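You operate a simulated robot arm through the tools that you are given. There is no shell and no other tool. Be economical: measure what you need, move in short steps, check, and stop when the job is done.

You are at the controls of a simulated robot arm. One attempt, no reset.

JOB
Drain the cloudy tub, then refill it with clear water from the hose.
Fine: To its line or a little over. Drain and tap closed, hose back in its holder.

The check looks at the end state, three seconds after you hand in, the way a careful person would. Anything else that was tipped, shoved, dropped, spilled or broken makes it a failure.

ROBOT AND FRAMES
A 6-joint arm with a four-finger gripper, fixed in place. Base frame: the origin is at the foot of the arm, x ahead of it, y to its left, z up; the work surface is at about z = 0.72. Lengths are in m, angles in degrees, forces in N, time in s.
Its first joint turns from -166.0 to 166.0 degrees. Payload 3.67 kg.
Tool frame: the origin (TCP) lies between the finger pads and is the grasp point; the fingertips stand 0.028 m ahead of it; z points along the fingers, y is the line along which they close. The gripper opens to 0.112 m. The gripper's body begins 0.073 m behind the TCP.
Orientation is told as [roll, pitch, yaw] about the base's x, y, z axes, in that order, counted from this pose: with the fingers straight down and closing along the base's y, the tool's x points along the base's -x, its y along +y and its z along -z.

CONTROLS
- The arm moves only by the tool send_rows. Its argument "increments" is a list of rows, each an object (a shift or turn left out is 0, a gripper value left out holds the last) with "linear": the shift along the base's x, y, z in units of 400 mm (1.0 is 400 mm), a list of three; "angular": the turn, a rotation vector about the base's x, y, z in units of 90 degrees (1.0 is 90 degrees), a list of three; "grip": the opening in per cent of the stroke, from 0 (shut) to 100 (fully open). In form: [{"linear": [tx, ty, tz], "angular": [ax, ay, az], "grip": grip}, ...]. A call has 1 to 10 rows; each row is the pose to reach, as a shift and turn from the pose commanded when the call began. A call with a number of a shift or a turn outside -1 to 1 is refused whole. Each row takes 0.2 s and may step no farther than 0.05 m and 8.6 degrees from the row before; otherwise, or with a gripper value out of range, the whole call is refused. Where a pose cannot be reached the arm comes as near as it can. A force on the tool above 40 N (or 10 N above the force at the start of the call, whichever is more), or a blocked arm, ends the call early, and 0.2 s more pass. Each finger halts on what it meets, pressing with about 27 N; the grip force reading is that of the motor and also rises with nothing between the fingers. The clock runs only during rows and for 0.2 s after the last one: add rows that repeat a pose to give the fingers time. The reply holds the time, the measured pose of the TCP, the force on the tool along the base axes, the opening and the grip force, in the units named above and with some noise, with the torque about the TCP (base axes, N m) and any sound that the robot's microphone picked up.
- Cameras (640 x 400 px; columns grow to the right, rows downward): "scene" is fixed at [0.2208, 0.4992, 1.6257]; the picture's right is [-0.75, -0.66, 0.00], its down [-0.54, 0.61, -0.58] and it looks along [0.39, -0.44, -0.81] (base axes); focal length 214 px, centre (320, 200). "wrist" rides on the gripper at [0.06, -0.018, -0.104] in the tool frame; the picture's right is [0.29, 0.96, 0.00], its down [-0.80, 0.24, -0.55] and it looks along [-0.53, 0.16, 0.83] (tool axes); focal length 234 px, centre (320, 200). There is no depth. A picture from a camera that has moved, and an enlarged one, comes with that camera's place and axes in the base frame and with its lens.
- grab_frame(camera): a new picture of that camera. No time passes.
- inspect(camera, box): a new picture of the part [left, top, right, bottom] of that camera's present view, enlarged. No time passes.
- job_done(): hands the job in; it is judged then, once.

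Work in short steps. Places have to be worked out from the pictures, the camera data and where the tool is seen: move nearer, look again, correct. Check each grasp and each placing, and mend what went wrong. You have 120 turns and 64 pictures in all, those below and enlarged ones among them. Open the gripper and draw the arm clear of the work before you hand the job in, unless the task says otherwise; then end with one line.

The tools are called after "Call:" as a command line: name --argument value ..., lists and objects as JSON in quotes. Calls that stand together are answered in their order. send_rows: Moves the arm, as the interface text tells. Its arguments: {"type":"object","properties":{"increments":{"type":"array","items":{"type":"object","properties":{"linear":{"type":"array","items":{"type":"number"}},"angular":{"type":"array","items":{"type":"number"}},"grip":{"type":"number"}}}}},"required":["increments"]} The other tools are called the same way: grab_frame (camera) takes a picture; inspect (camera, box) takes an enlarged picture of a part of a camera's view; job_done () hands the job in.

At the start:

```text
time_s: 0.0
ee_pos: [0.5138, 0.0782, 1.3637]
tool_rot: [0.0, 0.0, 0.0]
force: [-0.3, -0.4, -0.2]
ft_torque: [-0.02, 0.0, 0.01]
width: 0.112
grasp_force: 0.1
```

scene: 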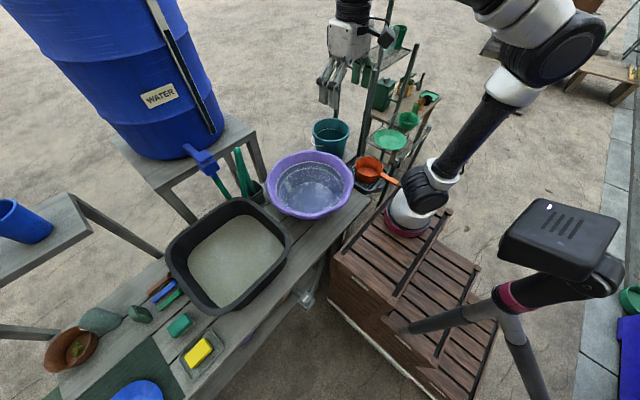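
wrist: 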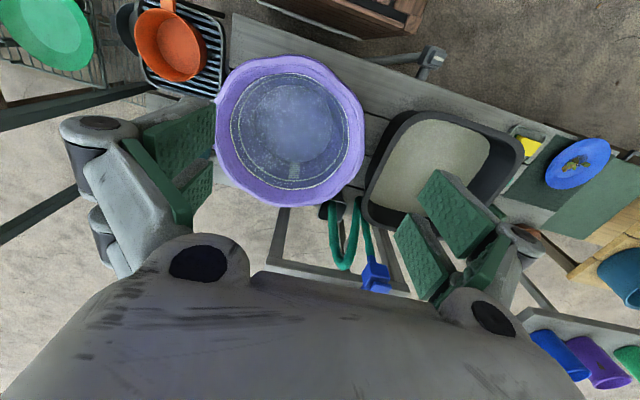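

The scene shows a dark tub with cloudy water, a purple basin, and a barrel with a tap and green hose. I enlarge the key parts first.

Call:
inspect --camera "scene" --box '[150, 120, 310, 220]'

Call:
inspect --camera "scene" --box '[150, 190, 350, 320]'

Call:
inspect --camera "wrist" --box '[300, 30, 540, 300]'

```text
4.00 times, centred on (230, 170) of scene
camera zoom: at [0.2208, 0.4992, 1.6257], right [-0.75, -0.66, 0.0], down [-0.54, 0.61, -0.58], along [0.39, -0.44, -0.81], focal length 858 px, centre (680, 320)
```

zoom: 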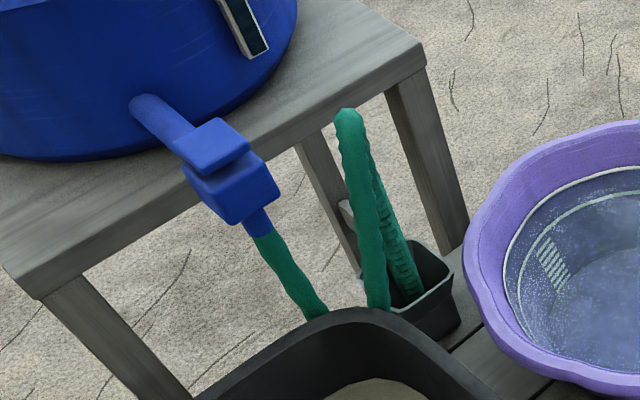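

```text
3.08 times, centred on (250, 255) of scene
camera zoom: at [0.2208, 0.4992, 1.6257], right [-0.75, -0.66, 0.0], down [-0.54, 0.61, -0.58], along [0.39, -0.44, -0.81], focal length 660 px, centre (535, 31)
```

zoom: 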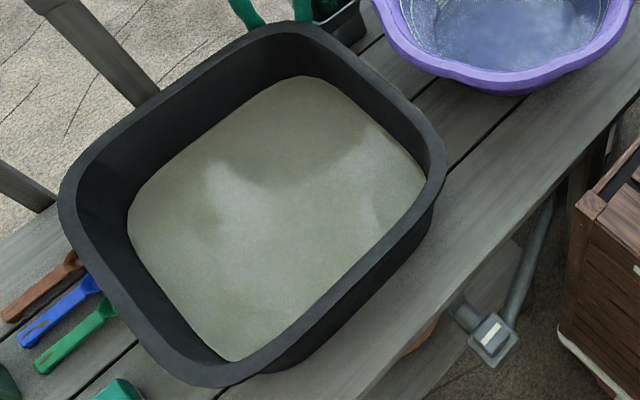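

```text
1.48 times, centred on (420, 165) of wrist
camera zoom: at [0.4538, 0.0601, 1.4675], right [-0.29, 0.96, 0.0], down [0.8, 0.24, 0.55], along [0.53, 0.16, -0.83], focal length 347 px, centre (172, 252)
```

zoom: 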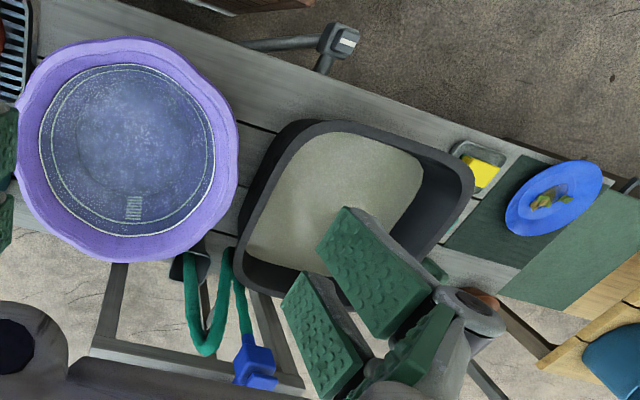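

I enlarge the candidate drain and the two vessels from the wrist view to see which one the drain belongs to.

Call:
inspect --camera "wrist" --box '[350, 20, 470, 95]'

Call:
inspect --camera "scene" --box '[270, 260, 350, 320]'

Call:
inspect --camera "wrist" --box '[210, 50, 370, 210]'

```text
5.33 times, centred on (410, 58) of wrist
camera zoom: at [0.4538, 0.0601, 1.4675], right [-0.29, 0.96, 0.0], down [0.8, 0.24, 0.55], along [0.53, 0.16, -0.83], focal length 1249 px, centre (-160, 960)
```

zoom: 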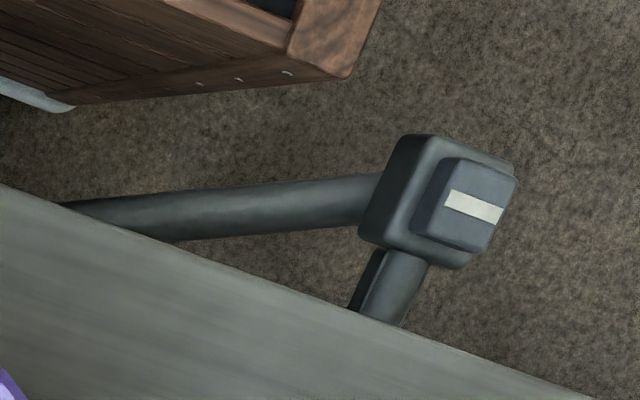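

```text
6.67 times, centred on (310, 290) of scene
camera zoom: at [0.2208, 0.4992, 1.6257], right [-0.75, -0.66, 0.0], down [-0.54, 0.61, -0.58], along [0.39, -0.44, -0.81], focal length 1430 px, centre (387, -400)
```

zoom: 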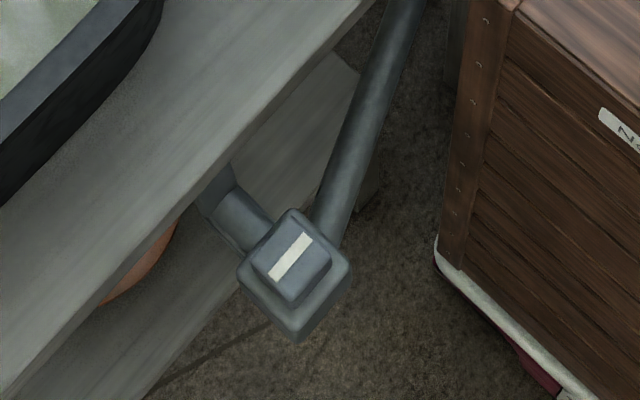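

```text
2.50 times, centred on (290, 130) of wrist
camera zoom: at [0.4538, 0.0601, 1.4675], right [-0.29, 0.96, 0.0], down [0.8, 0.24, 0.55], along [0.53, 0.16, -0.83], focal length 585 px, centre (395, 375)
```

zoom: 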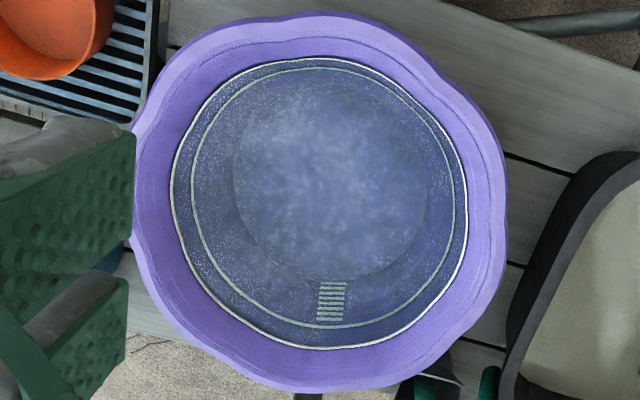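

The valve block (with a white-striped knob) sits in front of the table edge near (0.38, 0.40, 0.67), apparently fed from under the black tub. I move the arm toward the tub to look closer.

Call:
send_rows --increments '[{"linear": [-0.028, 0.106, -0.05]}, {"linear": [-0.056, 0.212, -0.1]}, {"linear": [-0.084, 0.318, -0.15]}, {"linear": [-0.112, 0.424, -0.2]}, {"linear": [-0.14, 0.53, -0.25]}, {"linear": [-0.168, 0.636, -0.3]}, {"linear": [-0.196, 0.742, -0.35]}, {"linear": [-0.225, 0.85, -0.4]}]'

Call:
grab_frame --camera "wrist"

Call:
grab_frame --camera "scene"

```text
time_s: 1.8
ee_pos: [0.4223, 0.4193, 1.2065]
tool_rot: [0.1, -0.1, 0.0]
force: [0.4, -1.2, 0.5]
ft_torque: [0.06, 0.02, -0.03]
width: 0.1118
grasp_force: 0.2
```

```text
55 pictures are left
camera wrist: at [0.3629, 0.4013, 1.3093], right [-0.29, 0.96, 0.0], down [0.8, 0.24, 0.55], along [0.53, 0.16, -0.83], focal length 234 px, centre (320, 200)
```

wrist: 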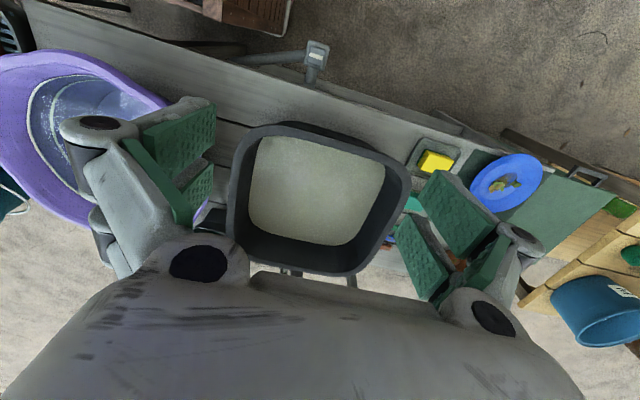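

```text
54 pictures are left
```

scene: 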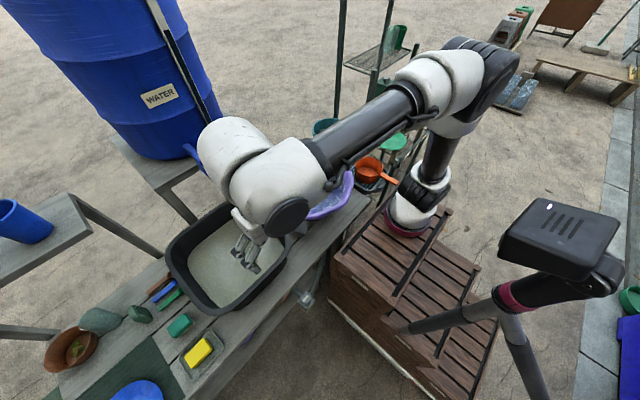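

The black tub is the cloudy one, and the knob is near x 0.37-0.39, y 0.40. I go lower over the valve for a close look.

Call:
send_rows --increments '[{"linear": [-0.02, -0.01, -0.12]}, {"linear": [-0.04, -0.02, -0.24]}, {"linear": [-0.06, -0.03, -0.36]}, {"linear": [-0.08, -0.04, -0.48]}, {"linear": [-0.1, -0.05, -0.6]}]'

Call:
grab_frame --camera "wrist"

```text
time_s: 3.0
ee_pos: [0.3815, 0.3973, 0.9632]
tool_rot: [0.0, 0.0, 0.1]
force: [-0.8, 0.1, 0.9]
ft_torque: [-0.01, -0.03, 0.01]
width: 0.1119
grasp_force: 0.1
```

```text
53 pictures are left
camera wrist: at [0.3221, 0.379, 1.067], right [-0.29, 0.96, 0.0], down [0.8, 0.24, 0.55], along [0.53, 0.16, -0.83], focal length 234 px, centre (320, 200)
```

wrist: 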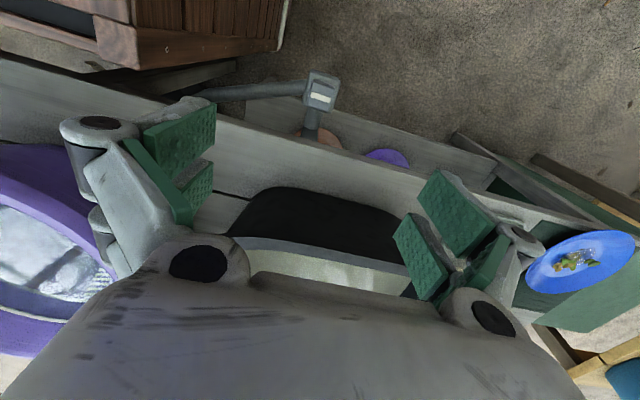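

I enlarge the valve for a precise fix.

Call:
inspect --camera "wrist" --box '[270, 55, 370, 155]'

```text
4.00 times, centred on (320, 105) of wrist
camera zoom: at [0.3221, 0.379, 1.067], right [-0.29, 0.96, 0.0], down [0.8, 0.24, 0.55], along [0.53, 0.16, -0.83], focal length 937 px, centre (320, 580)
```

zoom: 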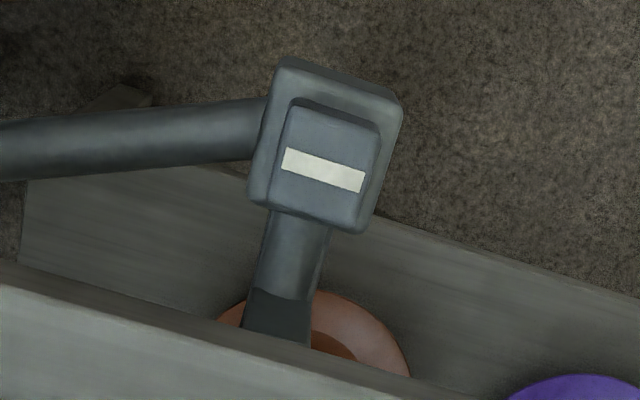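

The knob's stripe runs along y, and combined rays put the knob top at about (0.384, 0.400, 0.68). I descend above it and look again.

Call:
send_rows --increments '[{"linear": [0.002, 0.002, -0.12]}, {"linear": [0.004, 0.004, -0.24]}, {"linear": [0.006, 0.006, -0.36]}, {"linear": [0.006, 0.007, -0.48]}]'

Call:
grab_frame --camera "wrist"

Call:
inspect --camera "scene" --box '[210, 200, 370, 340]'

```text
time_s: 4.0
ee_pos: [0.386, 0.3992, 0.7734]
tool_rot: [0.0, 0.0, 0.0]
force: [1.2, 0.3, 0.3]
ft_torque: [0.01, -0.01, 0.03]
width: 0.112
grasp_force: 0.0
```

```text
51 pictures are left
camera wrist: at [0.3262, 0.3803, 0.877], right [-0.29, 0.96, 0.0], down [0.8, 0.24, 0.55], along [0.53, 0.16, -0.83], focal length 234 px, centre (320, 200)
```

wrist: 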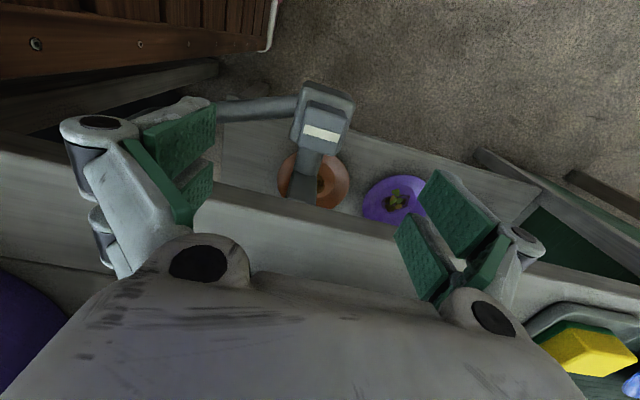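

```text
2.86 times, centred on (290, 270) of scene
camera zoom: at [0.2208, 0.4992, 1.6257], right [-0.75, -0.66, 0.0], down [-0.54, 0.61, -0.58], along [0.39, -0.44, -0.81], focal length 613 px, centre (406, 0)
```

zoom: 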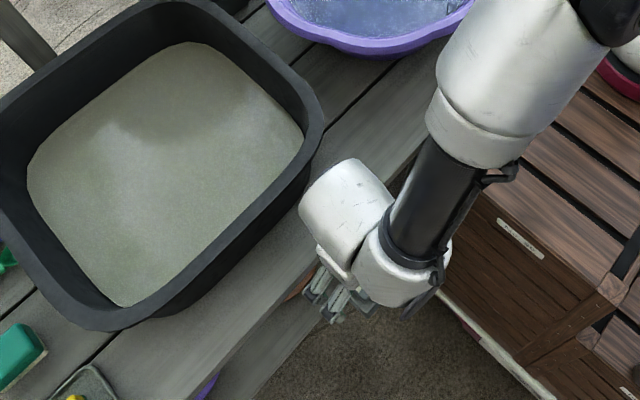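

Triangulation gives the knob's top at (0.386, 0.400, 0.681), right below the tool. I descend so the tips overlap about 14 mm and close.

Call:
send_rows --increments '[{"linear": [0, 0, -0.1]}, {"linear": [0, 0.002, -0.196]}, {"linear": [0, 0.002, -0.196], "grip": 0}, {"linear": [0, 0.002, -0.196], "grip": 0}, {"linear": [0, 0.002, -0.196], "grip": 0}]'

Call:
grab_frame --camera "wrist"

```text
time_s: 5.2
ee_pos: [0.3863, 0.4003, 0.6952]
tool_rot: [0.0, 0.0, 0.1]
force: [0.7, -2.2, -2.9]
ft_torque: [0.17, -0.5, -0.04]
width: 0.0381
grasp_force: 45.2
```

```text
49 pictures are left
camera wrist: at [0.327, 0.3826, 0.7986], right [-0.29, 0.96, 0.0], down [0.8, 0.24, 0.55], along [0.53, 0.16, -0.83], focal length 234 px, centre (320, 200)
```

wrist: 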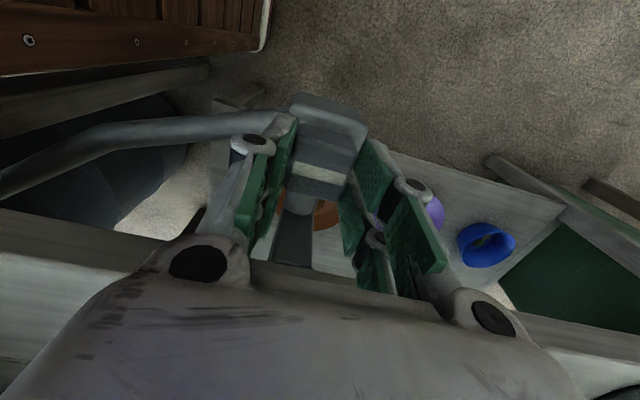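

The knob is gripped at 38 mm. I try a small turn to find which way it goes.

Call:
send_rows --increments '[{"angular": [0, 0, 0.08]}, {"angular": [0, 0, 0.16]}]'

```text
time_s: 5.8
ee_pos: [0.3873, 0.4004, 0.6949]
tool_rot: [0.0, 0.0, 14.5]
force: [12.0, -10.3, 23.1]
ft_torque: [-0.77, 0.43, -0.02]
width: 0.0381
grasp_force: 45.1
```

Torque about z is nearly nil but side force rose; I check whether the knob follows.

Call:
inspect --camera "wrist" --box '[220, 70, 440, 290]'

```text
1.82 times, centred on (330, 180) of wrist
camera zoom: at [0.3334, 0.3678, 0.7986], right [-0.52, 0.86, 0.0], down [0.71, 0.43, 0.55], along [0.47, 0.29, -0.83], focal length 426 px, centre (302, 236)
```

zoom: 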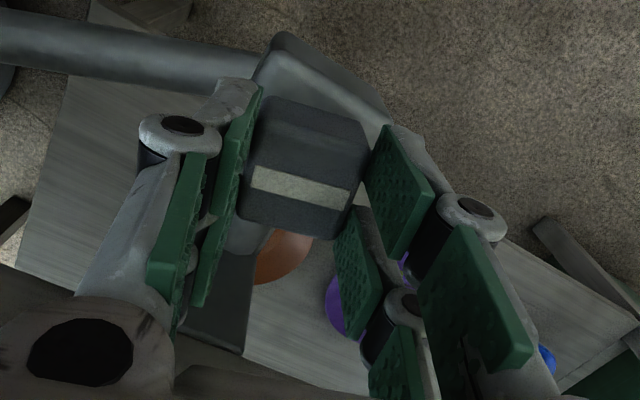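

The knob follows. I continue the turn, easing the tool a millimetre to relieve the side force.

Call:
send_rows --increments '[{"linear": [0.002, -0.002, 0.003], "angular": [0, 0, 0.08]}, {"linear": [0.002, -0.002, 0.003], "angular": [0, 0, 0.16]}, {"linear": [0.002, -0.002, 0.003], "angular": [0, 0, 0.24]}, {"linear": [0.002, -0.002, 0.003], "angular": [0, 0, 0.32]}]'

```text
time_s: 6.8
ee_pos: [0.387, 0.3997, 0.697]
tool_rot: [0.0, 0.1, 43.3]
force: [22.7, -17.2, 15.8]
ft_torque: [0.13, -1.28, -0.02]
width: 0.0378
grasp_force: 45.0
```

Call:
grab_frame --camera "wrist"

```text
47 pictures are left
camera wrist: at [0.356, 0.3456, 0.7986], right [-0.87, 0.5, 0.0], down [0.42, 0.72, 0.55], along [0.28, 0.48, -0.83], focal length 234 px, centre (320, 200)
```

wrist: 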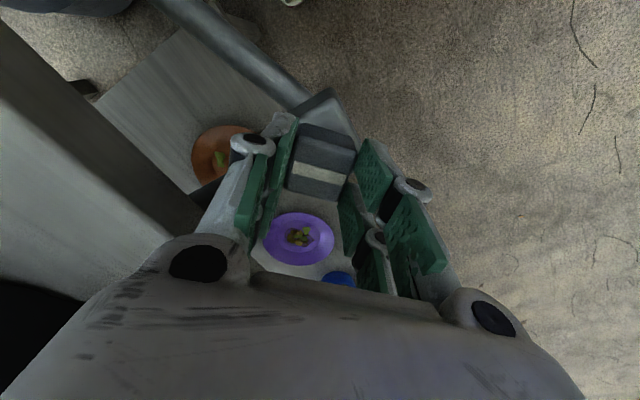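

The knob is at about 43° and still following. I continue with a larger easing shift toward +x, −y.

Call:
send_rows --increments '[{"linear": [0.003, -0.002, 0.002]}, {"linear": [0.005, -0.004, 0.002], "angular": [0, 0, 0.08]}, {"linear": [0.006, -0.005, 0.002], "angular": [0, 0, 0.16]}, {"linear": [0.006, -0.005, 0.002], "angular": [0, 0, 0.24]}]'

```text
time_s: 7.9
ee_pos: [0.3876, 0.399, 0.6956]
tool_rot: [0.0, 0.1, 65.1]
force: [-6.6, 7.0, -10.8]
ft_torque: [-0.46, 0.23, -0.03]
width: 0.038
grasp_force: 45.2
stopped in row 4: the force on the tool passed its limit at 44 N (the readings are from after the stop); the commanded pose is now the measured one
```

The force has now relaxed; I finish the quarter turn.

Call:
send_rows --increments '[{"angular": [0, 0, 0.08]}, {"angular": [0, 0, 0.16]}, {"angular": [0, 0, 0.24]}, {"angular": [0, 0, 0.277]}]'

Call:
grab_frame --camera "scene"

```text
time_s: 8.9
ee_pos: [0.3879, 0.3976, 0.6949]
tool_rot: [0.0, 0.0, 89.8]
force: [-2.5, 1.8, -2.2]
ft_torque: [-0.05, 0.11, -2.29]
width: 0.0421
grasp_force: 44.7
```

```text
46 pictures are left
```

scene: 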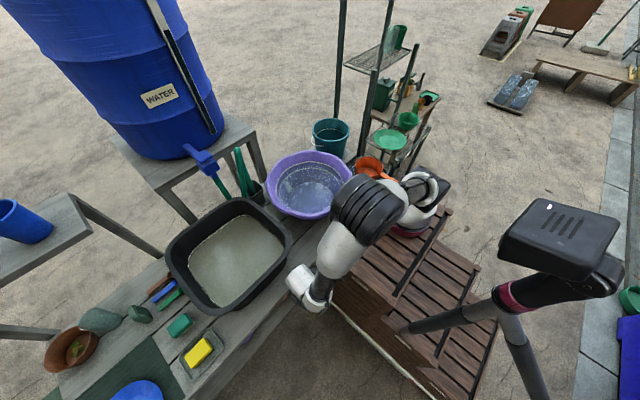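

Torque −2.3 N·m and a wider opening suggest the knob hit an end stop. I look at the knob and the tub.

Call:
inspect --camera "wrist" --box '[200, 60, 440, 300]'

Call:
inspect --camera "scene" --box '[150, 190, 350, 320]'

```text
1.67 times, centred on (320, 180) of wrist
camera zoom: at [0.406, 0.3386, 0.7987], right [-0.96, -0.28, 0.0], down [-0.24, 0.8, 0.55], along [-0.16, 0.53, -0.83], focal length 390 px, centre (320, 233)
```

zoom: 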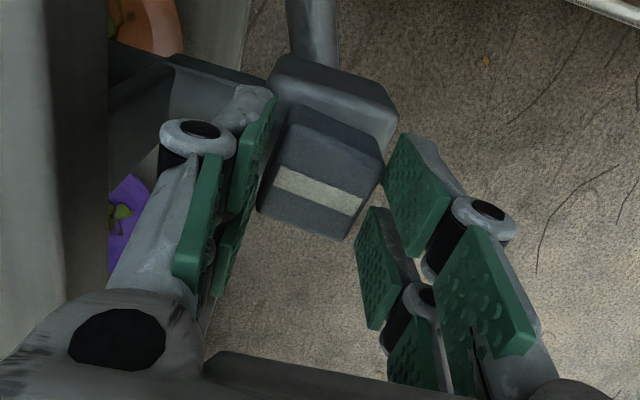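

```text
3.08 times, centred on (250, 255) of scene
camera zoom: at [0.2208, 0.4992, 1.6257], right [-0.75, -0.66, 0.0], down [-0.54, 0.61, -0.58], along [0.39, -0.44, -0.81], focal length 660 px, centre (535, 31)
```

zoom: 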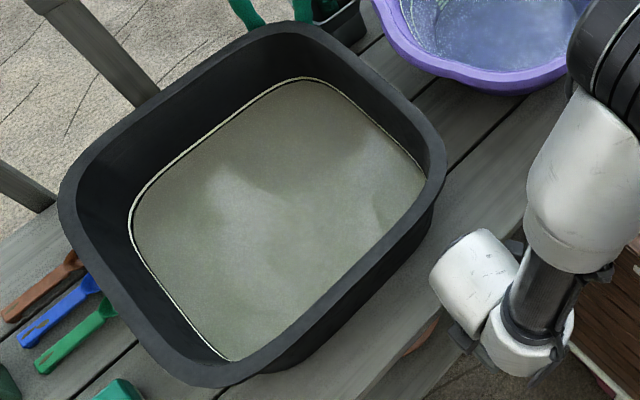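

The level is falling and a pale fill line has emerged on the tub wall, so the drain is open. I release slightly and lift clear.

Call:
send_rows --increments '[{"grip": 46}, {"grip": 46}, {"linear": [0, 0, 0.08], "grip": 46}, {"linear": [0, 0, 0.2], "grip": 46}, {"linear": [0, 0, 0.32], "grip": 46}, {"linear": [0, 0, 0.44], "grip": 46}, {"linear": [0, 0, 0.56], "grip": 46}, {"linear": [0, 0, 0.68], "grip": 46}, {"linear": [0, 0, 0.8], "grip": 46}]'

Call:
grab_frame --camera "wrist"

Call:
inspect --camera "scene" --box '[150, 190, 350, 320]'

```text
time_s: 10.9
ee_pos: [0.3884, 0.3957, 1.0161]
tool_rot: [0.1, 0.1, 89.9]
force: [0.5, 0.2, 0.2]
ft_torque: [0.0, -0.01, 0.0]
width: 0.0518
grasp_force: 0.0
```

```text
43 pictures are left
camera wrist: at [0.4058, 0.337, 1.1192], right [-0.96, -0.29, 0.0], down [-0.24, 0.8, 0.55], along [-0.16, 0.53, -0.83], focal length 234 px, centre (320, 200)
```

wrist: 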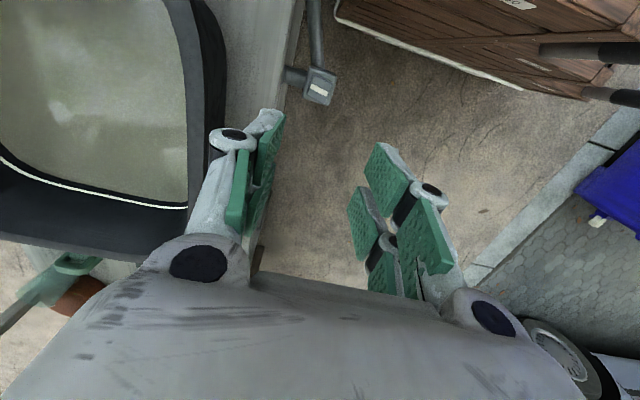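

```text
3.08 times, centred on (250, 255) of scene
camera zoom: at [0.2208, 0.4992, 1.6257], right [-0.75, -0.66, 0.0], down [-0.54, 0.61, -0.58], along [0.39, -0.44, -0.81], focal length 660 px, centre (535, 31)
```

zoom: 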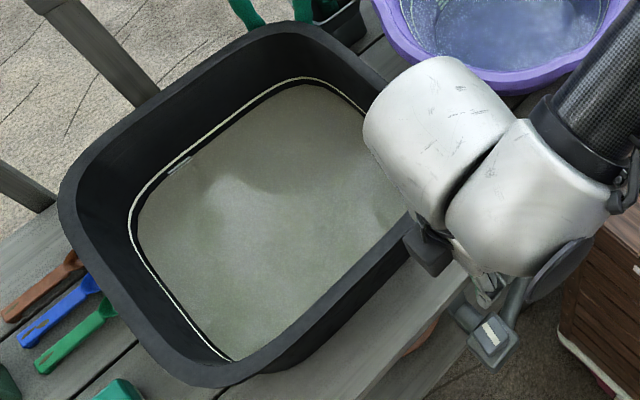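

Draining continues, so meanwhile I move up with yaw back to 0 to view the tap and hose.

Call:
send_rows --increments '[{"linear": [0.05, -0.02, 0.1], "angular": [0, 0, -0.09]}, {"linear": [0.1, -0.04, 0.2], "angular": [0, 0, -0.18]}, {"linear": [0.15, -0.06, 0.3], "angular": [0, 0, -0.27]}, {"linear": [0.2, -0.08, 0.4], "angular": [0, 0, -0.36]}, {"linear": [0.25, -0.1, 0.5], "angular": [0, 0, -0.45]}, {"linear": [0.3, -0.12, 0.6], "angular": [0, 0, -0.54]}, {"linear": [0.35, -0.14, 0.7], "angular": [0, 0, -0.63]}, {"linear": [0.4, -0.16, 0.8], "angular": [0, 0, -0.72]}, {"linear": [0.46, -0.18, 0.87], "angular": [0, 0, -0.81]}, {"linear": [0.53, -0.2, 0.92], "angular": [0, 0, -0.9]}]'

Call:
send_rows --increments '[{"linear": [0.05, -0.02, 0.03], "angular": [0, 0, -0.05], "grip": 46}, {"linear": [0.12, -0.05, 0.04], "angular": [0, 0, -0.1], "grip": 46}]'

Call:
grab_frame --camera "wrist"

```text
time_s: 13.1
ee_pos: [0.5999, 0.3166, 1.3828]
tool_rot: [0.1, 0.1, 8.7]
force: [-0.4, 0.3, 0.3]
ft_torque: [0.0, -0.06, 0.01]
width: 0.0516
grasp_force: 0.0
```

```text
time_s: 13.7
ee_pos: [0.641, 0.2936, 1.3833]
tool_rot: [0.1, -0.1, -0.3]
force: [-0.5, -0.3, 0.8]
ft_torque: [-0.01, -0.01, 0.01]
width: 0.0514
grasp_force: 0.0
out of reach, approached as far as the arm can: row 1, 2
```

```text
41 pictures are left
camera wrist: at [0.5805, 0.2749, 1.4877], right [-0.28, 0.96, 0.0], down [0.8, 0.24, 0.56], along [0.53, 0.16, -0.83], focal length 234 px, centre (320, 200)
```

wrist: 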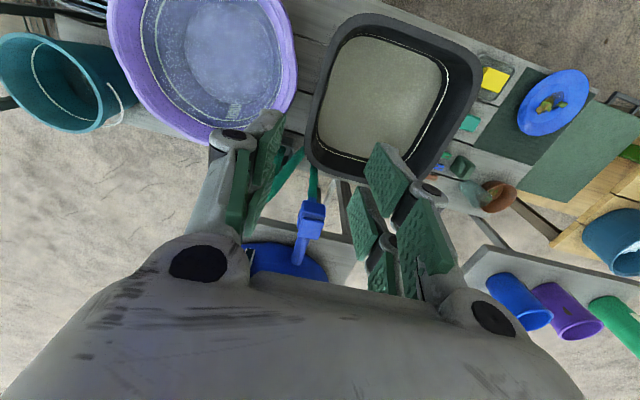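

I enlarge the tap and hose.

Call:
inspect --camera "wrist" --box '[240, 130, 380, 290]'

Call:
inspect --camera "scene" --box '[160, 110, 290, 230]'

```text
2.50 times, centred on (310, 210) of wrist
camera zoom: at [0.5805, 0.2749, 1.4877], right [-0.28, 0.96, 0.0], down [0.8, 0.24, 0.56], along [0.53, 0.16, -0.83], focal length 585 px, centre (345, 175)
```

zoom: 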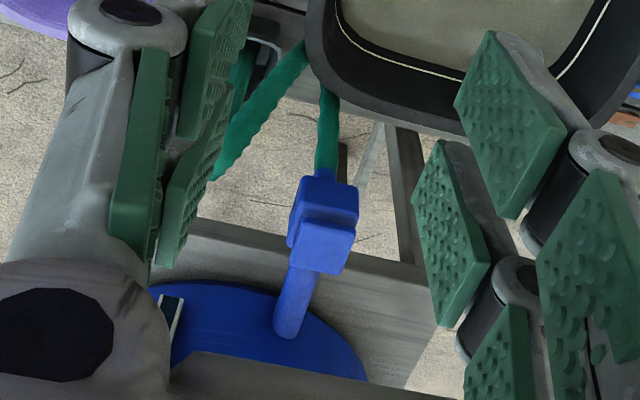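

```text
3.33 times, centred on (225, 170) of scene
camera zoom: at [0.2208, 0.4992, 1.6257], right [-0.75, -0.66, 0.0], down [-0.54, 0.61, -0.58], along [0.39, -0.44, -0.81], focal length 715 px, centre (637, 300)
```

zoom: 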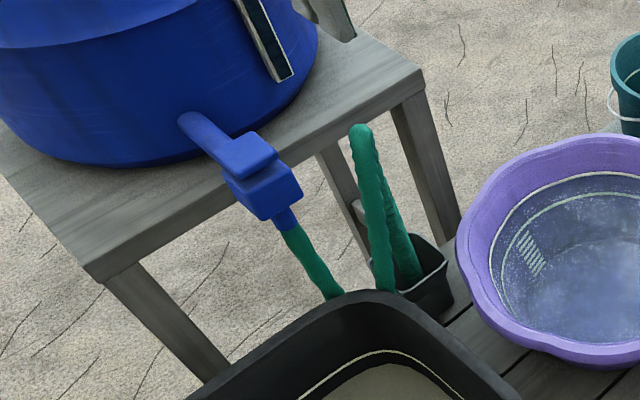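

Rays put the tap's top knob at about (0.88, 0.347, 1.13), near the limit of a vertical tool. I tilt the tool forward 30° and approach for a close look.

Call:
send_rows --increments '[{"linear": [0.05, 0.02, -0.06], "angular": [0, -0.08, 0]}, {"linear": [0.13, 0.045, -0.13], "angular": [0, -0.16, 0]}, {"linear": [0.22, 0.07, -0.2], "angular": [0, -0.25, 0]}, {"linear": [0.31, 0.1, -0.27], "angular": [0, -0.333, 0]}, {"linear": [0.41, 0.13, -0.33], "angular": [0, -0.333, 0]}]'

Call:
grab_frame --camera "wrist"

Call:
grab_frame --camera "scene"

```text
time_s: 14.9
ee_pos: [0.8046, 0.3435, 1.2509]
tool_rot: [0.2, -30.0, -0.3]
force: [-1.1, -0.2, 1.4]
ft_torque: [0.06, -0.04, 0.0]
width: 0.0515
grasp_force: 0.1
```

```text
38 pictures are left
camera wrist: at [0.7013, 0.3257, 1.3109], right [-0.25, 0.96, -0.14], down [0.41, 0.24, 0.88], along [0.88, 0.16, -0.45], focal length 234 px, centre (320, 200)
```

wrist: 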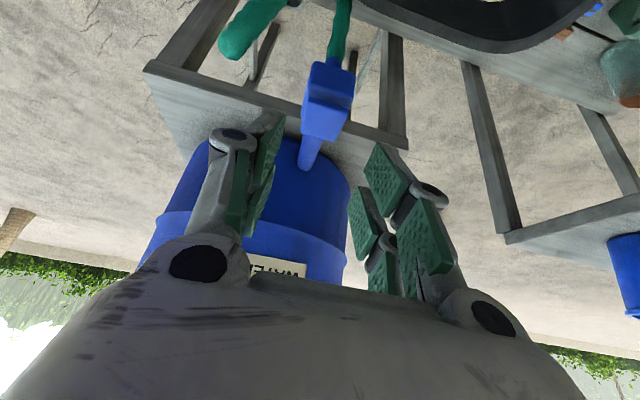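

```text
37 pictures are left
```

scene: 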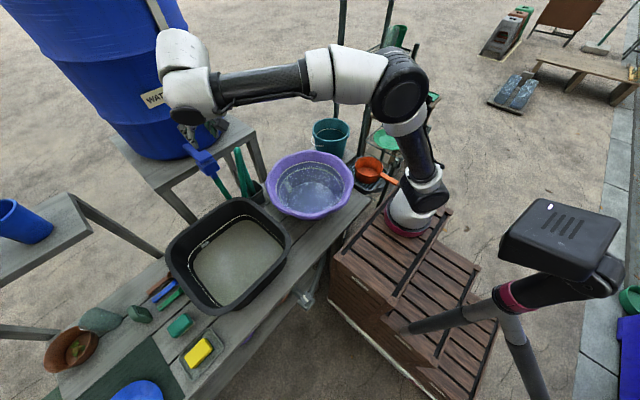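

The tap is well visible now; I enlarge it.

Call:
inspect --camera "wrist" --box '[270, 40, 390, 180]'

Call:
inspect --camera "scene" --box '[165, 130, 265, 210]'

```text
2.86 times, centred on (330, 110) of wrist
camera zoom: at [0.7013, 0.3257, 1.3109], right [-0.25, 0.96, -0.14], down [0.41, 0.24, 0.88], along [0.88, 0.16, -0.45], focal length 669 px, centre (291, 457)
```

zoom: 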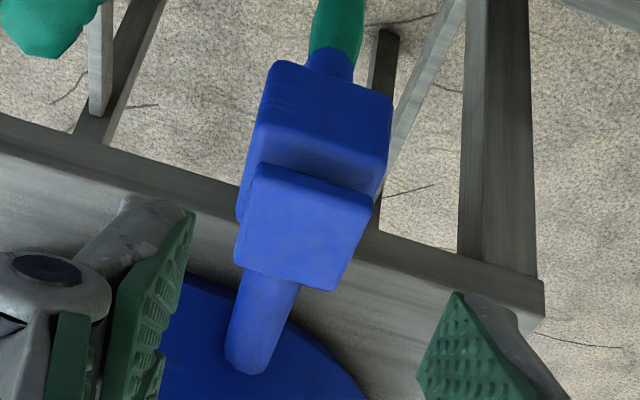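

```text
5.00 times, centred on (215, 170) of scene
camera zoom: at [0.2208, 0.4992, 1.6257], right [-0.75, -0.66, 0.0], down [-0.54, 0.61, -0.58], along [0.39, -0.44, -0.81], focal length 1072 px, centre (845, 350)
```

zoom: 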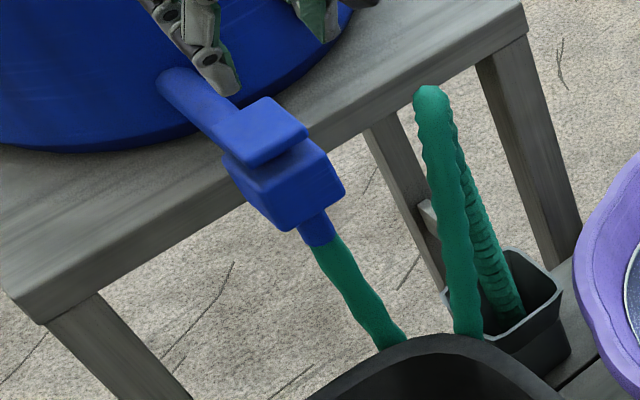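

Knob on the tap is at (0.880, 0.348, top z≈1.125), a plate turning about the vertical. Now I shift toward the hose and holder for a good view of them.

Call:
send_rows --increments '[{"linear": [-0.02, -0.1, -0.03]}, {"linear": [-0.03, -0.19, -0.09]}, {"linear": [-0.04, -0.28, -0.16]}, {"linear": [-0.06, -0.36, -0.25]}]'

Call:
grab_frame --camera "wrist"

Call:
inspect --camera "scene" --box '[160, 120, 320, 300]'

```text
time_s: 15.9
ee_pos: [0.7778, 0.2003, 1.1512]
tool_rot: [0.2, -29.9, -0.1]
force: [-0.6, 0.2, -0.2]
ft_torque: [-0.01, -0.02, -0.06]
width: 0.0514
grasp_force: 0.0
```

```text
34 pictures are left
camera wrist: at [0.6746, 0.1827, 1.2108], right [-0.25, 0.96, -0.14], down [0.41, 0.24, 0.88], along [0.88, 0.16, -0.46], focal length 234 px, centre (320, 200)
```

wrist: 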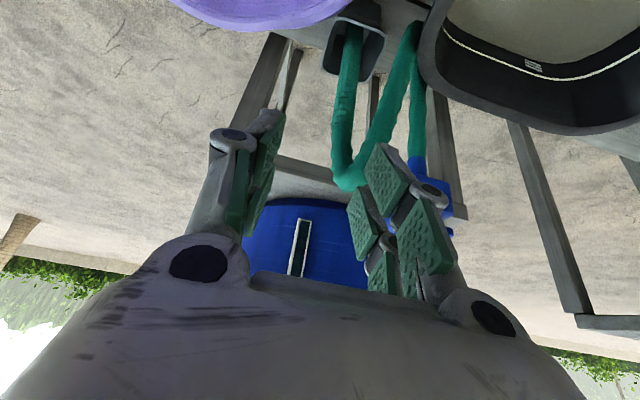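

```text
2.22 times, centred on (240, 210) of scene
camera zoom: at [0.2208, 0.4992, 1.6257], right [-0.75, -0.66, 0.0], down [-0.54, 0.61, -0.58], along [0.39, -0.44, -0.81], focal length 477 px, centre (498, 178)
```

zoom: 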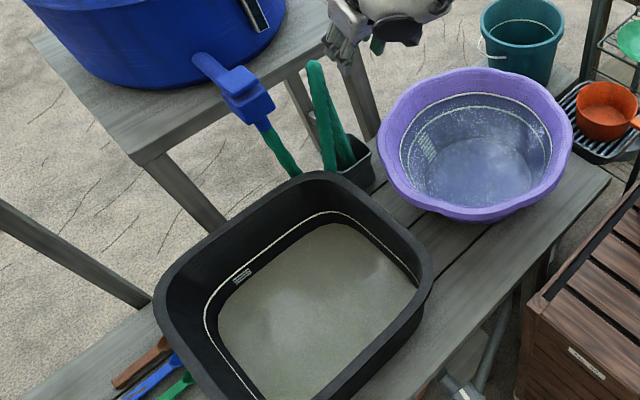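

Apex of the hose is ≈(0.852, 0.242, 1.095) and it enters the holder cup at ≈(0.871, 0.228, 0.83). While the tub drains I back off with the tool vertical and look into the tub.

Call:
send_rows --increments '[{"linear": [-0.1, 0.03, 0.05], "angular": [0, 0.083, 0]}, {"linear": [-0.2, 0.08, 0.1], "angular": [0, 0.166, 0]}, {"linear": [-0.3, 0.13, 0.12], "angular": [0, 0.25, 0]}, {"linear": [-0.38, 0.18, 0.12], "angular": [0, 0.333, 0]}, {"linear": [-0.46, 0.24, 0.12], "angular": [0, 0.333, 0]}, {"linear": [-0.55, 0.3, 0.12], "angular": [0, 0.333, 0]}]'

Call:
grab_frame --camera "wrist"

```text
time_s: 17.3
ee_pos: [0.5619, 0.3194, 1.2015]
tool_rot: [0.0, 0.2, -0.3]
force: [0.8, -0.7, 0.4]
ft_torque: [0.04, 0.02, 0.01]
width: 0.0513
grasp_force: 0.1
```

```text
32 pictures are left
camera wrist: at [0.502, 0.3033, 1.3047], right [-0.28, 0.96, 0.0], down [0.8, 0.24, 0.55], along [0.53, 0.16, -0.83], focal length 234 px, centre (320, 200)
```

wrist: 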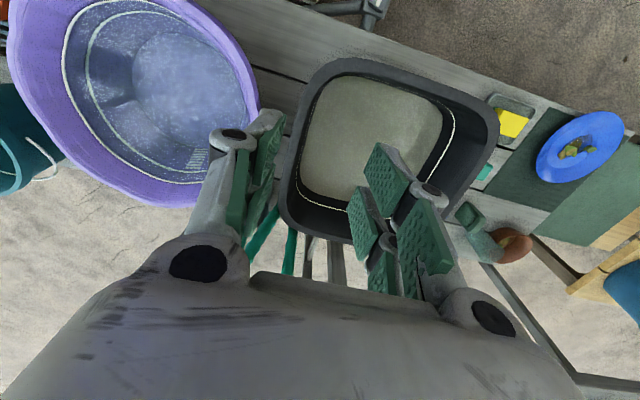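

Tub rim: x 0.53–0.82, y 0.31–0.64, z≈0.90; it is still draining. I return above the valve with yaw about 80° and wait there.

Call:
send_rows --increments '[{"linear": [-0.04, 0.02, -0.03], "angular": [0, 0, 0.09]}, {"linear": [-0.08, 0.04, -0.06], "angular": [0, 0, 0.18]}, {"linear": [-0.13, 0.06, -0.09], "angular": [0, 0, 0.27]}, {"linear": [-0.18, 0.08, -0.12], "angular": [0, 0, 0.36]}, {"linear": [-0.23, 0.1, -0.15], "angular": [0, 0, 0.45]}, {"linear": [-0.28, 0.12, -0.18], "angular": [0, 0, 0.54]}, {"linear": [-0.33, 0.14, -0.22], "angular": [0, 0, 0.63]}, {"linear": [-0.38, 0.16, -0.26], "angular": [0, 0, 0.72]}, {"linear": [-0.41, 0.18, -0.3], "angular": [0, 0, 0.81]}, {"linear": [-0.433, 0.195, -0.34], "angular": [0, 0, 0.9]}]'

Call:
send_rows --increments '[{"grip": 46}, {"grip": 46}, {"grip": 46}, {"grip": 46}, {"grip": 46}, {"grip": 46}, {"grip": 46}, {"grip": 46}, {"grip": 46}, {"grip": 46}]'

Call:
grab_frame --camera "wrist"

```text
time_s: 19.5
ee_pos: [0.389, 0.3986, 1.0645]
tool_rot: [0.0, 0.0, 80.9]
force: [-0.1, -0.8, -0.2]
ft_torque: [0.02, 0.01, 0.0]
width: 0.0513
grasp_force: 0.0
```

```text
time_s: 21.7
ee_pos: [0.389, 0.3986, 1.0652]
tool_rot: [0.1, 0.1, 80.9]
force: [0.5, -0.6, 0.2]
ft_torque: [0.0, 0.03, 0.0]
width: 0.0513
grasp_force: 0.1
```

```text
31 pictures are left
camera wrist: at [0.3969, 0.3373, 1.1692], right [-0.99, -0.13, 0.0], down [-0.11, 0.83, 0.55], along [-0.07, 0.55, -0.83], focal length 234 px, centre (320, 200)
```

wrist: 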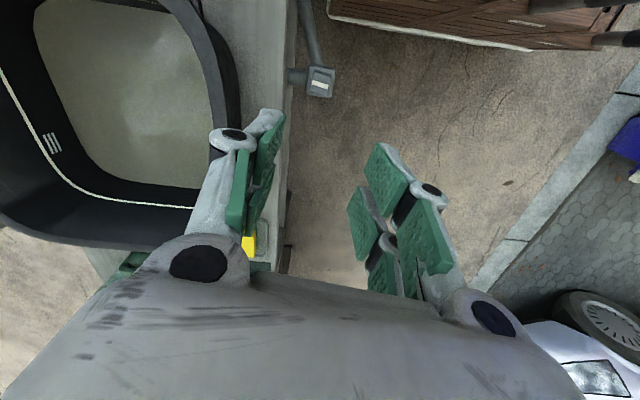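

Still draining steadily, so I wait longer.

Call:
send_rows --increments '[{"grip": 46}, {"grip": 46}, {"grip": 46}, {"grip": 46}, {"grip": 46}, {"grip": 46}, {"grip": 46}, {"grip": 46}, {"grip": 46}, {"grip": 46}]'

Call:
send_rows --increments '[{"grip": 46}, {"grip": 46}, {"grip": 46}, {"grip": 46}, {"grip": 46}, {"grip": 46}, {"grip": 46}, {"grip": 46}, {"grip": 46}, {"grip": 46}]'

Call:
send_rows --increments '[{"grip": 46}, {"grip": 46}, {"grip": 46}, {"grip": 46}, {"grip": 46}, {"grip": 46}, {"grip": 46}, {"grip": 46}, {"grip": 46}, {"grip": 46}]'

Call:
grab_frame --camera "scene"

```text
time_s: 23.9
ee_pos: [0.3885, 0.3993, 1.0652]
tool_rot: [0.1, 0.0, 80.9]
force: [0.3, -1.0, -0.3]
ft_torque: [-0.03, -0.04, -0.03]
width: 0.0513
grasp_force: 0.1
```

```text
time_s: 26.1
ee_pos: [0.3889, 0.3989, 1.0651]
tool_rot: [0.1, 0.0, 80.9]
force: [-0.5, -0.4, 0.4]
ft_torque: [-0.01, 0.03, -0.01]
width: 0.0514
grasp_force: 0.0
```

```text
time_s: 28.3
ee_pos: [0.3887, 0.3983, 1.0657]
tool_rot: [0.0, 0.1, 80.8]
force: [-0.1, 0.2, -0.5]
ft_torque: [0.0, -0.03, 0.01]
width: 0.0516
grasp_force: 0.0
```

```text
30 pictures are left
```

scene: 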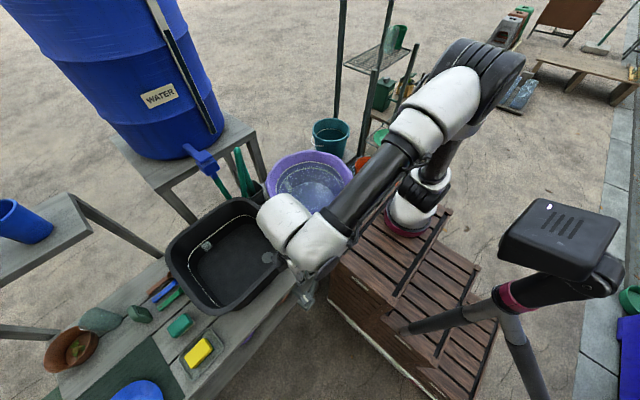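

The tub looks empty. I enlarge to confirm and see the knob.

Call:
inspect --camera "scene" --box '[150, 190, 310, 320]'

Call:
inspect --camera "wrist" --box '[270, 40, 370, 140]'

```text
3.08 times, centred on (230, 255) of scene
camera zoom: at [0.2208, 0.4992, 1.6257], right [-0.75, -0.66, 0.0], down [-0.54, 0.61, -0.58], along [0.39, -0.44, -0.81], focal length 660 px, centre (597, 31)
```

zoom: 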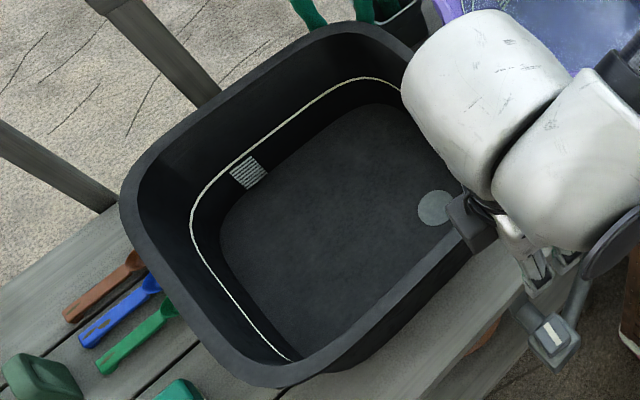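

```text
4.00 times, centred on (320, 90) of wrist
camera zoom: at [0.3969, 0.3373, 1.1692], right [-0.99, -0.13, 0.0], down [-0.11, 0.83, 0.55], along [-0.07, 0.55, -0.83], focal length 937 px, centre (320, 640)
```

zoom: 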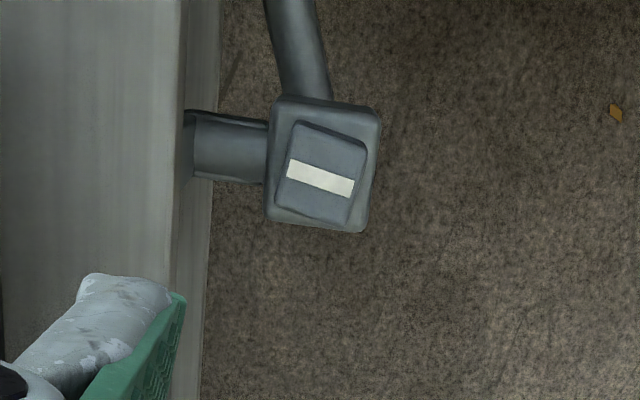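

The tub is empty and the stripe reads about 84°. I descend on the knob with yaw 84.5° and grip it.

Call:
send_rows --increments '[{"linear": [0, 0, -0.12], "angular": [0, 0, 0.04]}, {"linear": [0, 0, -0.24], "angular": [0, 0, 0.04]}, {"linear": [0, 0, -0.36], "angular": [0, 0, 0.04]}, {"linear": [0, 0, -0.48], "angular": [0, 0, 0.04]}, {"linear": [0, 0, -0.6], "angular": [0, 0, 0.04]}, {"linear": [0, 0, -0.72], "angular": [0, 0, 0.04]}, {"linear": [0, 0, -0.84], "angular": [0, 0, 0.04]}, {"linear": [0, 0, -0.924], "angular": [0, 0, 0.04]}]'

Call:
send_rows --increments '[{"grip": 0}, {"grip": 0}, {"grip": 0}]'

```text
time_s: 30.1
ee_pos: [0.3869, 0.3994, 0.6973]
tool_rot: [0.0, 0.0, 84.4]
force: [0.0, 0.1, -0.1]
ft_torque: [0.05, 0.0, 0.0]
width: 0.0517
grasp_force: 0.2
```

```text
time_s: 30.9
ee_pos: [0.3872, 0.3988, 0.6955]
tool_rot: [0.0, 0.0, 84.4]
force: [11.4, 2.2, -7.8]
ft_torque: [0.81, -0.51, -1.04]
width: 0.0399
grasp_force: 45.1
```

Gripped. I turn back toward closed in steps.

Call:
send_rows --increments '[{"linear": [0.002, 0, 0], "angular": [0, 0, -0.08]}, {"linear": [0.002, 0, 0], "angular": [0, 0, -0.16]}, {"linear": [0.002, 0, 0], "angular": [0, 0, -0.24]}, {"linear": [0.002, 0, 0], "angular": [0, 0, -0.32]}]'

Call:
send_rows --increments '[{"angular": [0, 0, -0.08]}, {"angular": [0, 0, -0.16]}, {"angular": [0, 0, -0.24]}]'

```text
time_s: 31.9
ee_pos: [0.3878, 0.3989, 0.6964]
tool_rot: [0.0, 0.1, 59.7]
force: [-14.7, -1.5, 10.3]
ft_torque: [-0.28, 0.9, -0.01]
width: 0.038
grasp_force: 44.7
stopped in row 4: the force on the tool passed its limit at 43 N (the readings are from after the stop); the commanded pose is now the measured one
```

```text
time_s: 32.8
ee_pos: [0.3869, 0.3997, 0.6978]
tool_rot: [0.0, 0.1, 38.1]
force: [-14.0, -1.0, 9.7]
ft_torque: [-0.47, 1.19, 0.0]
width: 0.0378
grasp_force: 44.6
stopped in row 3: the force on the tool passed its limit at 41 N (the readings are from after the stop); the commanded pose is now the measured one
```

Turning works, with modest side force; I continue, shifting slightly −x to relieve it.

Call:
send_rows --increments '[{"linear": [-0.003, 0, 0.001], "angular": [0, 0, -0.08]}, {"linear": [-0.003, 0, 0.001], "angular": [0, 0, -0.16]}, {"linear": [-0.003, 0, 0.001], "angular": [0, 0, -0.24]}]'

Call:
send_rows --increments '[{"angular": [0, 0, -0.08]}, {"angular": [0, 0, -0.16]}]'

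```text
time_s: 33.6
ee_pos: [0.3866, 0.3999, 0.6974]
tool_rot: [-0.1, 0.0, 16.3]
force: [1.4, -0.5, 0.6]
ft_torque: [0.01, -1.04, 0.02]
width: 0.0377
grasp_force: 44.9
```

```text
time_s: 34.2
ee_pos: [0.3868, 0.3997, 0.6964]
tool_rot: [0.0, -0.1, 2.0]
force: [14.6, 7.5, -4.1]
ft_torque: [-0.14, -1.15, 0.03]
width: 0.0378
grasp_force: 44.9
```

Nearly home; I go a few degrees further to meet the closed stop.

Call:
send_rows --increments '[{"angular": [0, 0, -0.025]}, {"angular": [0, 0, -0.045]}, {"angular": [0, 0, -0.06]}]'

```text
time_s: 35.0
ee_pos: [0.3862, 0.4008, 0.6961]
tool_rot: [0.0, 0.0, -3.3]
force: [8.1, 7.7, -7.0]
ft_torque: [0.03, -0.21, 2.24]
width: 0.0385
grasp_force: 45.4
```

Torque 2.2 N·m shows the closed stop. I release and rise.

Call:
send_rows --increments '[{"grip": 60}, {"grip": 60}, {"linear": [0, 0, 0.1], "grip": 60}, {"linear": [0, 0, 0.22], "grip": 60}, {"linear": [0, 0, 0.34], "grip": 60}, {"linear": [0, 0, 0.46], "grip": 60}, {"linear": [0, 0, 0.58], "grip": 60}, {"linear": [0, 0, 0.7], "grip": 60}, {"linear": [0, 0, 0.82], "grip": 60}, {"linear": [0, 0, 0.94], "grip": 60}]'

Call:
inspect --camera "wrist" --box '[270, 30, 370, 130]'

```text
time_s: 37.2
ee_pos: [0.388, 0.3991, 1.0729]
tool_rot: [0.0, 0.2, -3.4]
force: [0.8, 0.1, -0.4]
ft_torque: [0.0, 0.0, -0.01]
width: 0.067
grasp_force: 0.0
```

```text
4.00 times, centred on (320, 80) of wrist
camera zoom: at [0.3278, 0.3849, 1.1753], right [-0.23, 0.97, 0.0], down [0.81, 0.19, 0.55], along [0.54, 0.13, -0.83], focal length 937 px, centre (320, 680)
```

zoom: 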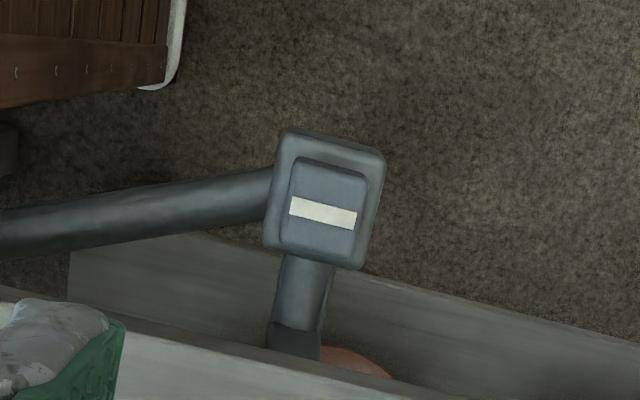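

The drain is closed. Now I travel toward the hose, tilting the tool forward to 60°.

Call:
send_rows --increments '[{"linear": [0.03, -0.03, 0.06], "angular": [0, 0, 0.038]}, {"linear": [0.1, -0.06, 0.12], "angular": [0, -0.08, 0.038]}, {"linear": [0.18, -0.1, 0.15], "angular": [0, -0.16, 0.038]}, {"linear": [0.26, -0.15, 0.17], "angular": [0, -0.24, 0.038]}, {"linear": [0.34, -0.2, 0.17], "angular": [0, -0.33, 0.035]}, {"linear": [0.42, -0.25, 0.17], "angular": [0, -0.42, 0.035]}, {"linear": [0.5, -0.3, 0.16], "angular": [0, -0.5, 0.035]}, {"linear": [0.58, -0.35, 0.14], "angular": [0, -0.58, 0.035]}, {"linear": [0.63, -0.38, 0.12], "angular": [0, -0.667, 0.035]}, {"linear": [0.68, -0.41, 0.08], "angular": [0, -0.667, 0.035]}]'

Call:
grab_frame --camera "wrist"

```text
time_s: 39.4
ee_pos: [0.6597, 0.2347, 1.1042]
tool_rot: [3.0, -59.9, -1.7]
force: [0.3, -0.4, 0.5]
ft_torque: [0.03, -0.03, -0.03]
width: 0.0675
grasp_force: 0.1
```

```text
26 pictures are left
camera wrist: at [0.5398, 0.2159, 1.1042], right [-0.16, 0.96, -0.22], down [-0.09, 0.21, 0.97], along [0.98, 0.17, 0.05], focal length 234 px, centre (320, 200)
```

wrist: 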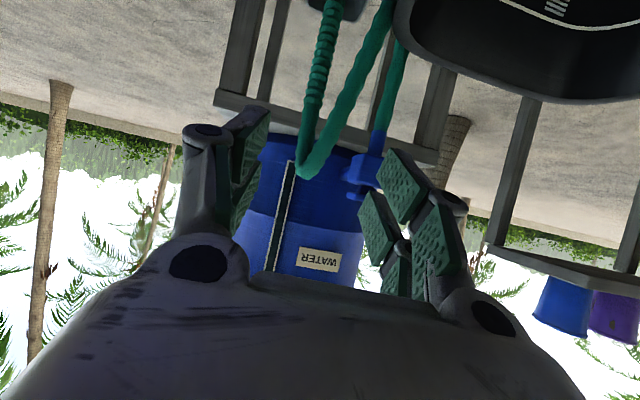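

Image rays put the holder strand at y≈0.232, x≈0.863 at z 0.93, the second strand about 5 cm to its left. I set a 51 mm opening and approach with tool centre y=0.228.

Call:
send_rows --increments '[{"linear": [0.05, -0.01, -0.1], "grip": 45}, {"linear": [0.1, -0.016, -0.2], "grip": 45}, {"linear": [0.15, -0.016, -0.3], "grip": 45}, {"linear": [0.2, -0.016, -0.39], "grip": 45}, {"linear": [0.27, -0.016, -0.43], "grip": 45}]'

Call:
grab_frame --camera "wrist"

```text
time_s: 40.6
ee_pos: [0.7652, 0.2272, 0.9331]
tool_rot: [3.0, -60.0, -1.6]
force: [-0.8, 0.1, 0.2]
ft_torque: [0.0, -0.01, 0.01]
width: 0.0506
grasp_force: 0.1
```

```text
25 pictures are left
camera wrist: at [0.6469, 0.2079, 0.9317], right [-0.16, 0.96, -0.22], down [-0.08, 0.21, 0.97], along [0.98, 0.17, 0.05], focal length 234 px, centre (320, 200)
```

wrist: 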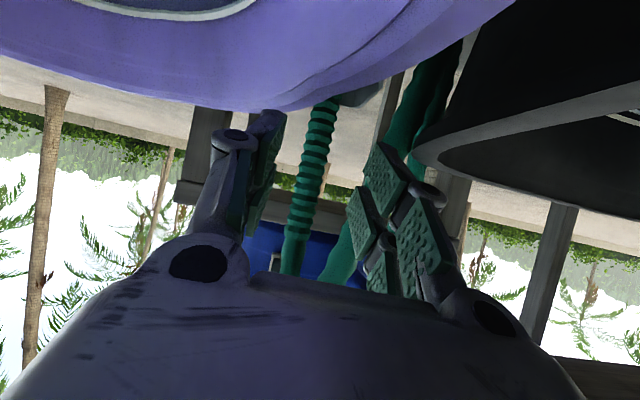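

The strand lies centred between the fingers, and clearances to tub and basin look fine. I advance 9 cm and close.

Call:
send_rows --increments '[{"linear": [0.08, 0, -0.005]}, {"linear": [0.16, 0, -0.005]}, {"linear": [0.235, 0, -0.005]}, {"linear": [0.235, 0, -0.005], "grip": 0}, {"linear": [0.235, 0, -0.005], "grip": 0}, {"linear": [0.235, 0, -0.005], "grip": 0}]'

Call:
grab_frame --camera "wrist"

```text
time_s: 42.0
ee_pos: [0.86, 0.2282, 0.9295]
tool_rot: [3.0, -59.9, -1.5]
force: [0.3, 0.5, -0.3]
ft_torque: [0.03, -0.02, -0.03]
width: 0.0283
grasp_force: 26.3
```

```text
24 pictures are left
camera wrist: at [0.7412, 0.2091, 0.9293], right [-0.16, 0.96, -0.22], down [-0.08, 0.21, 0.97], along [0.98, 0.17, 0.05], focal length 234 px, centre (320, 200)
```

wrist: 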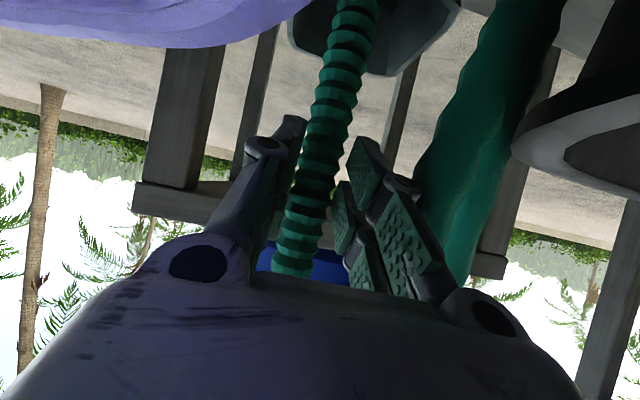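

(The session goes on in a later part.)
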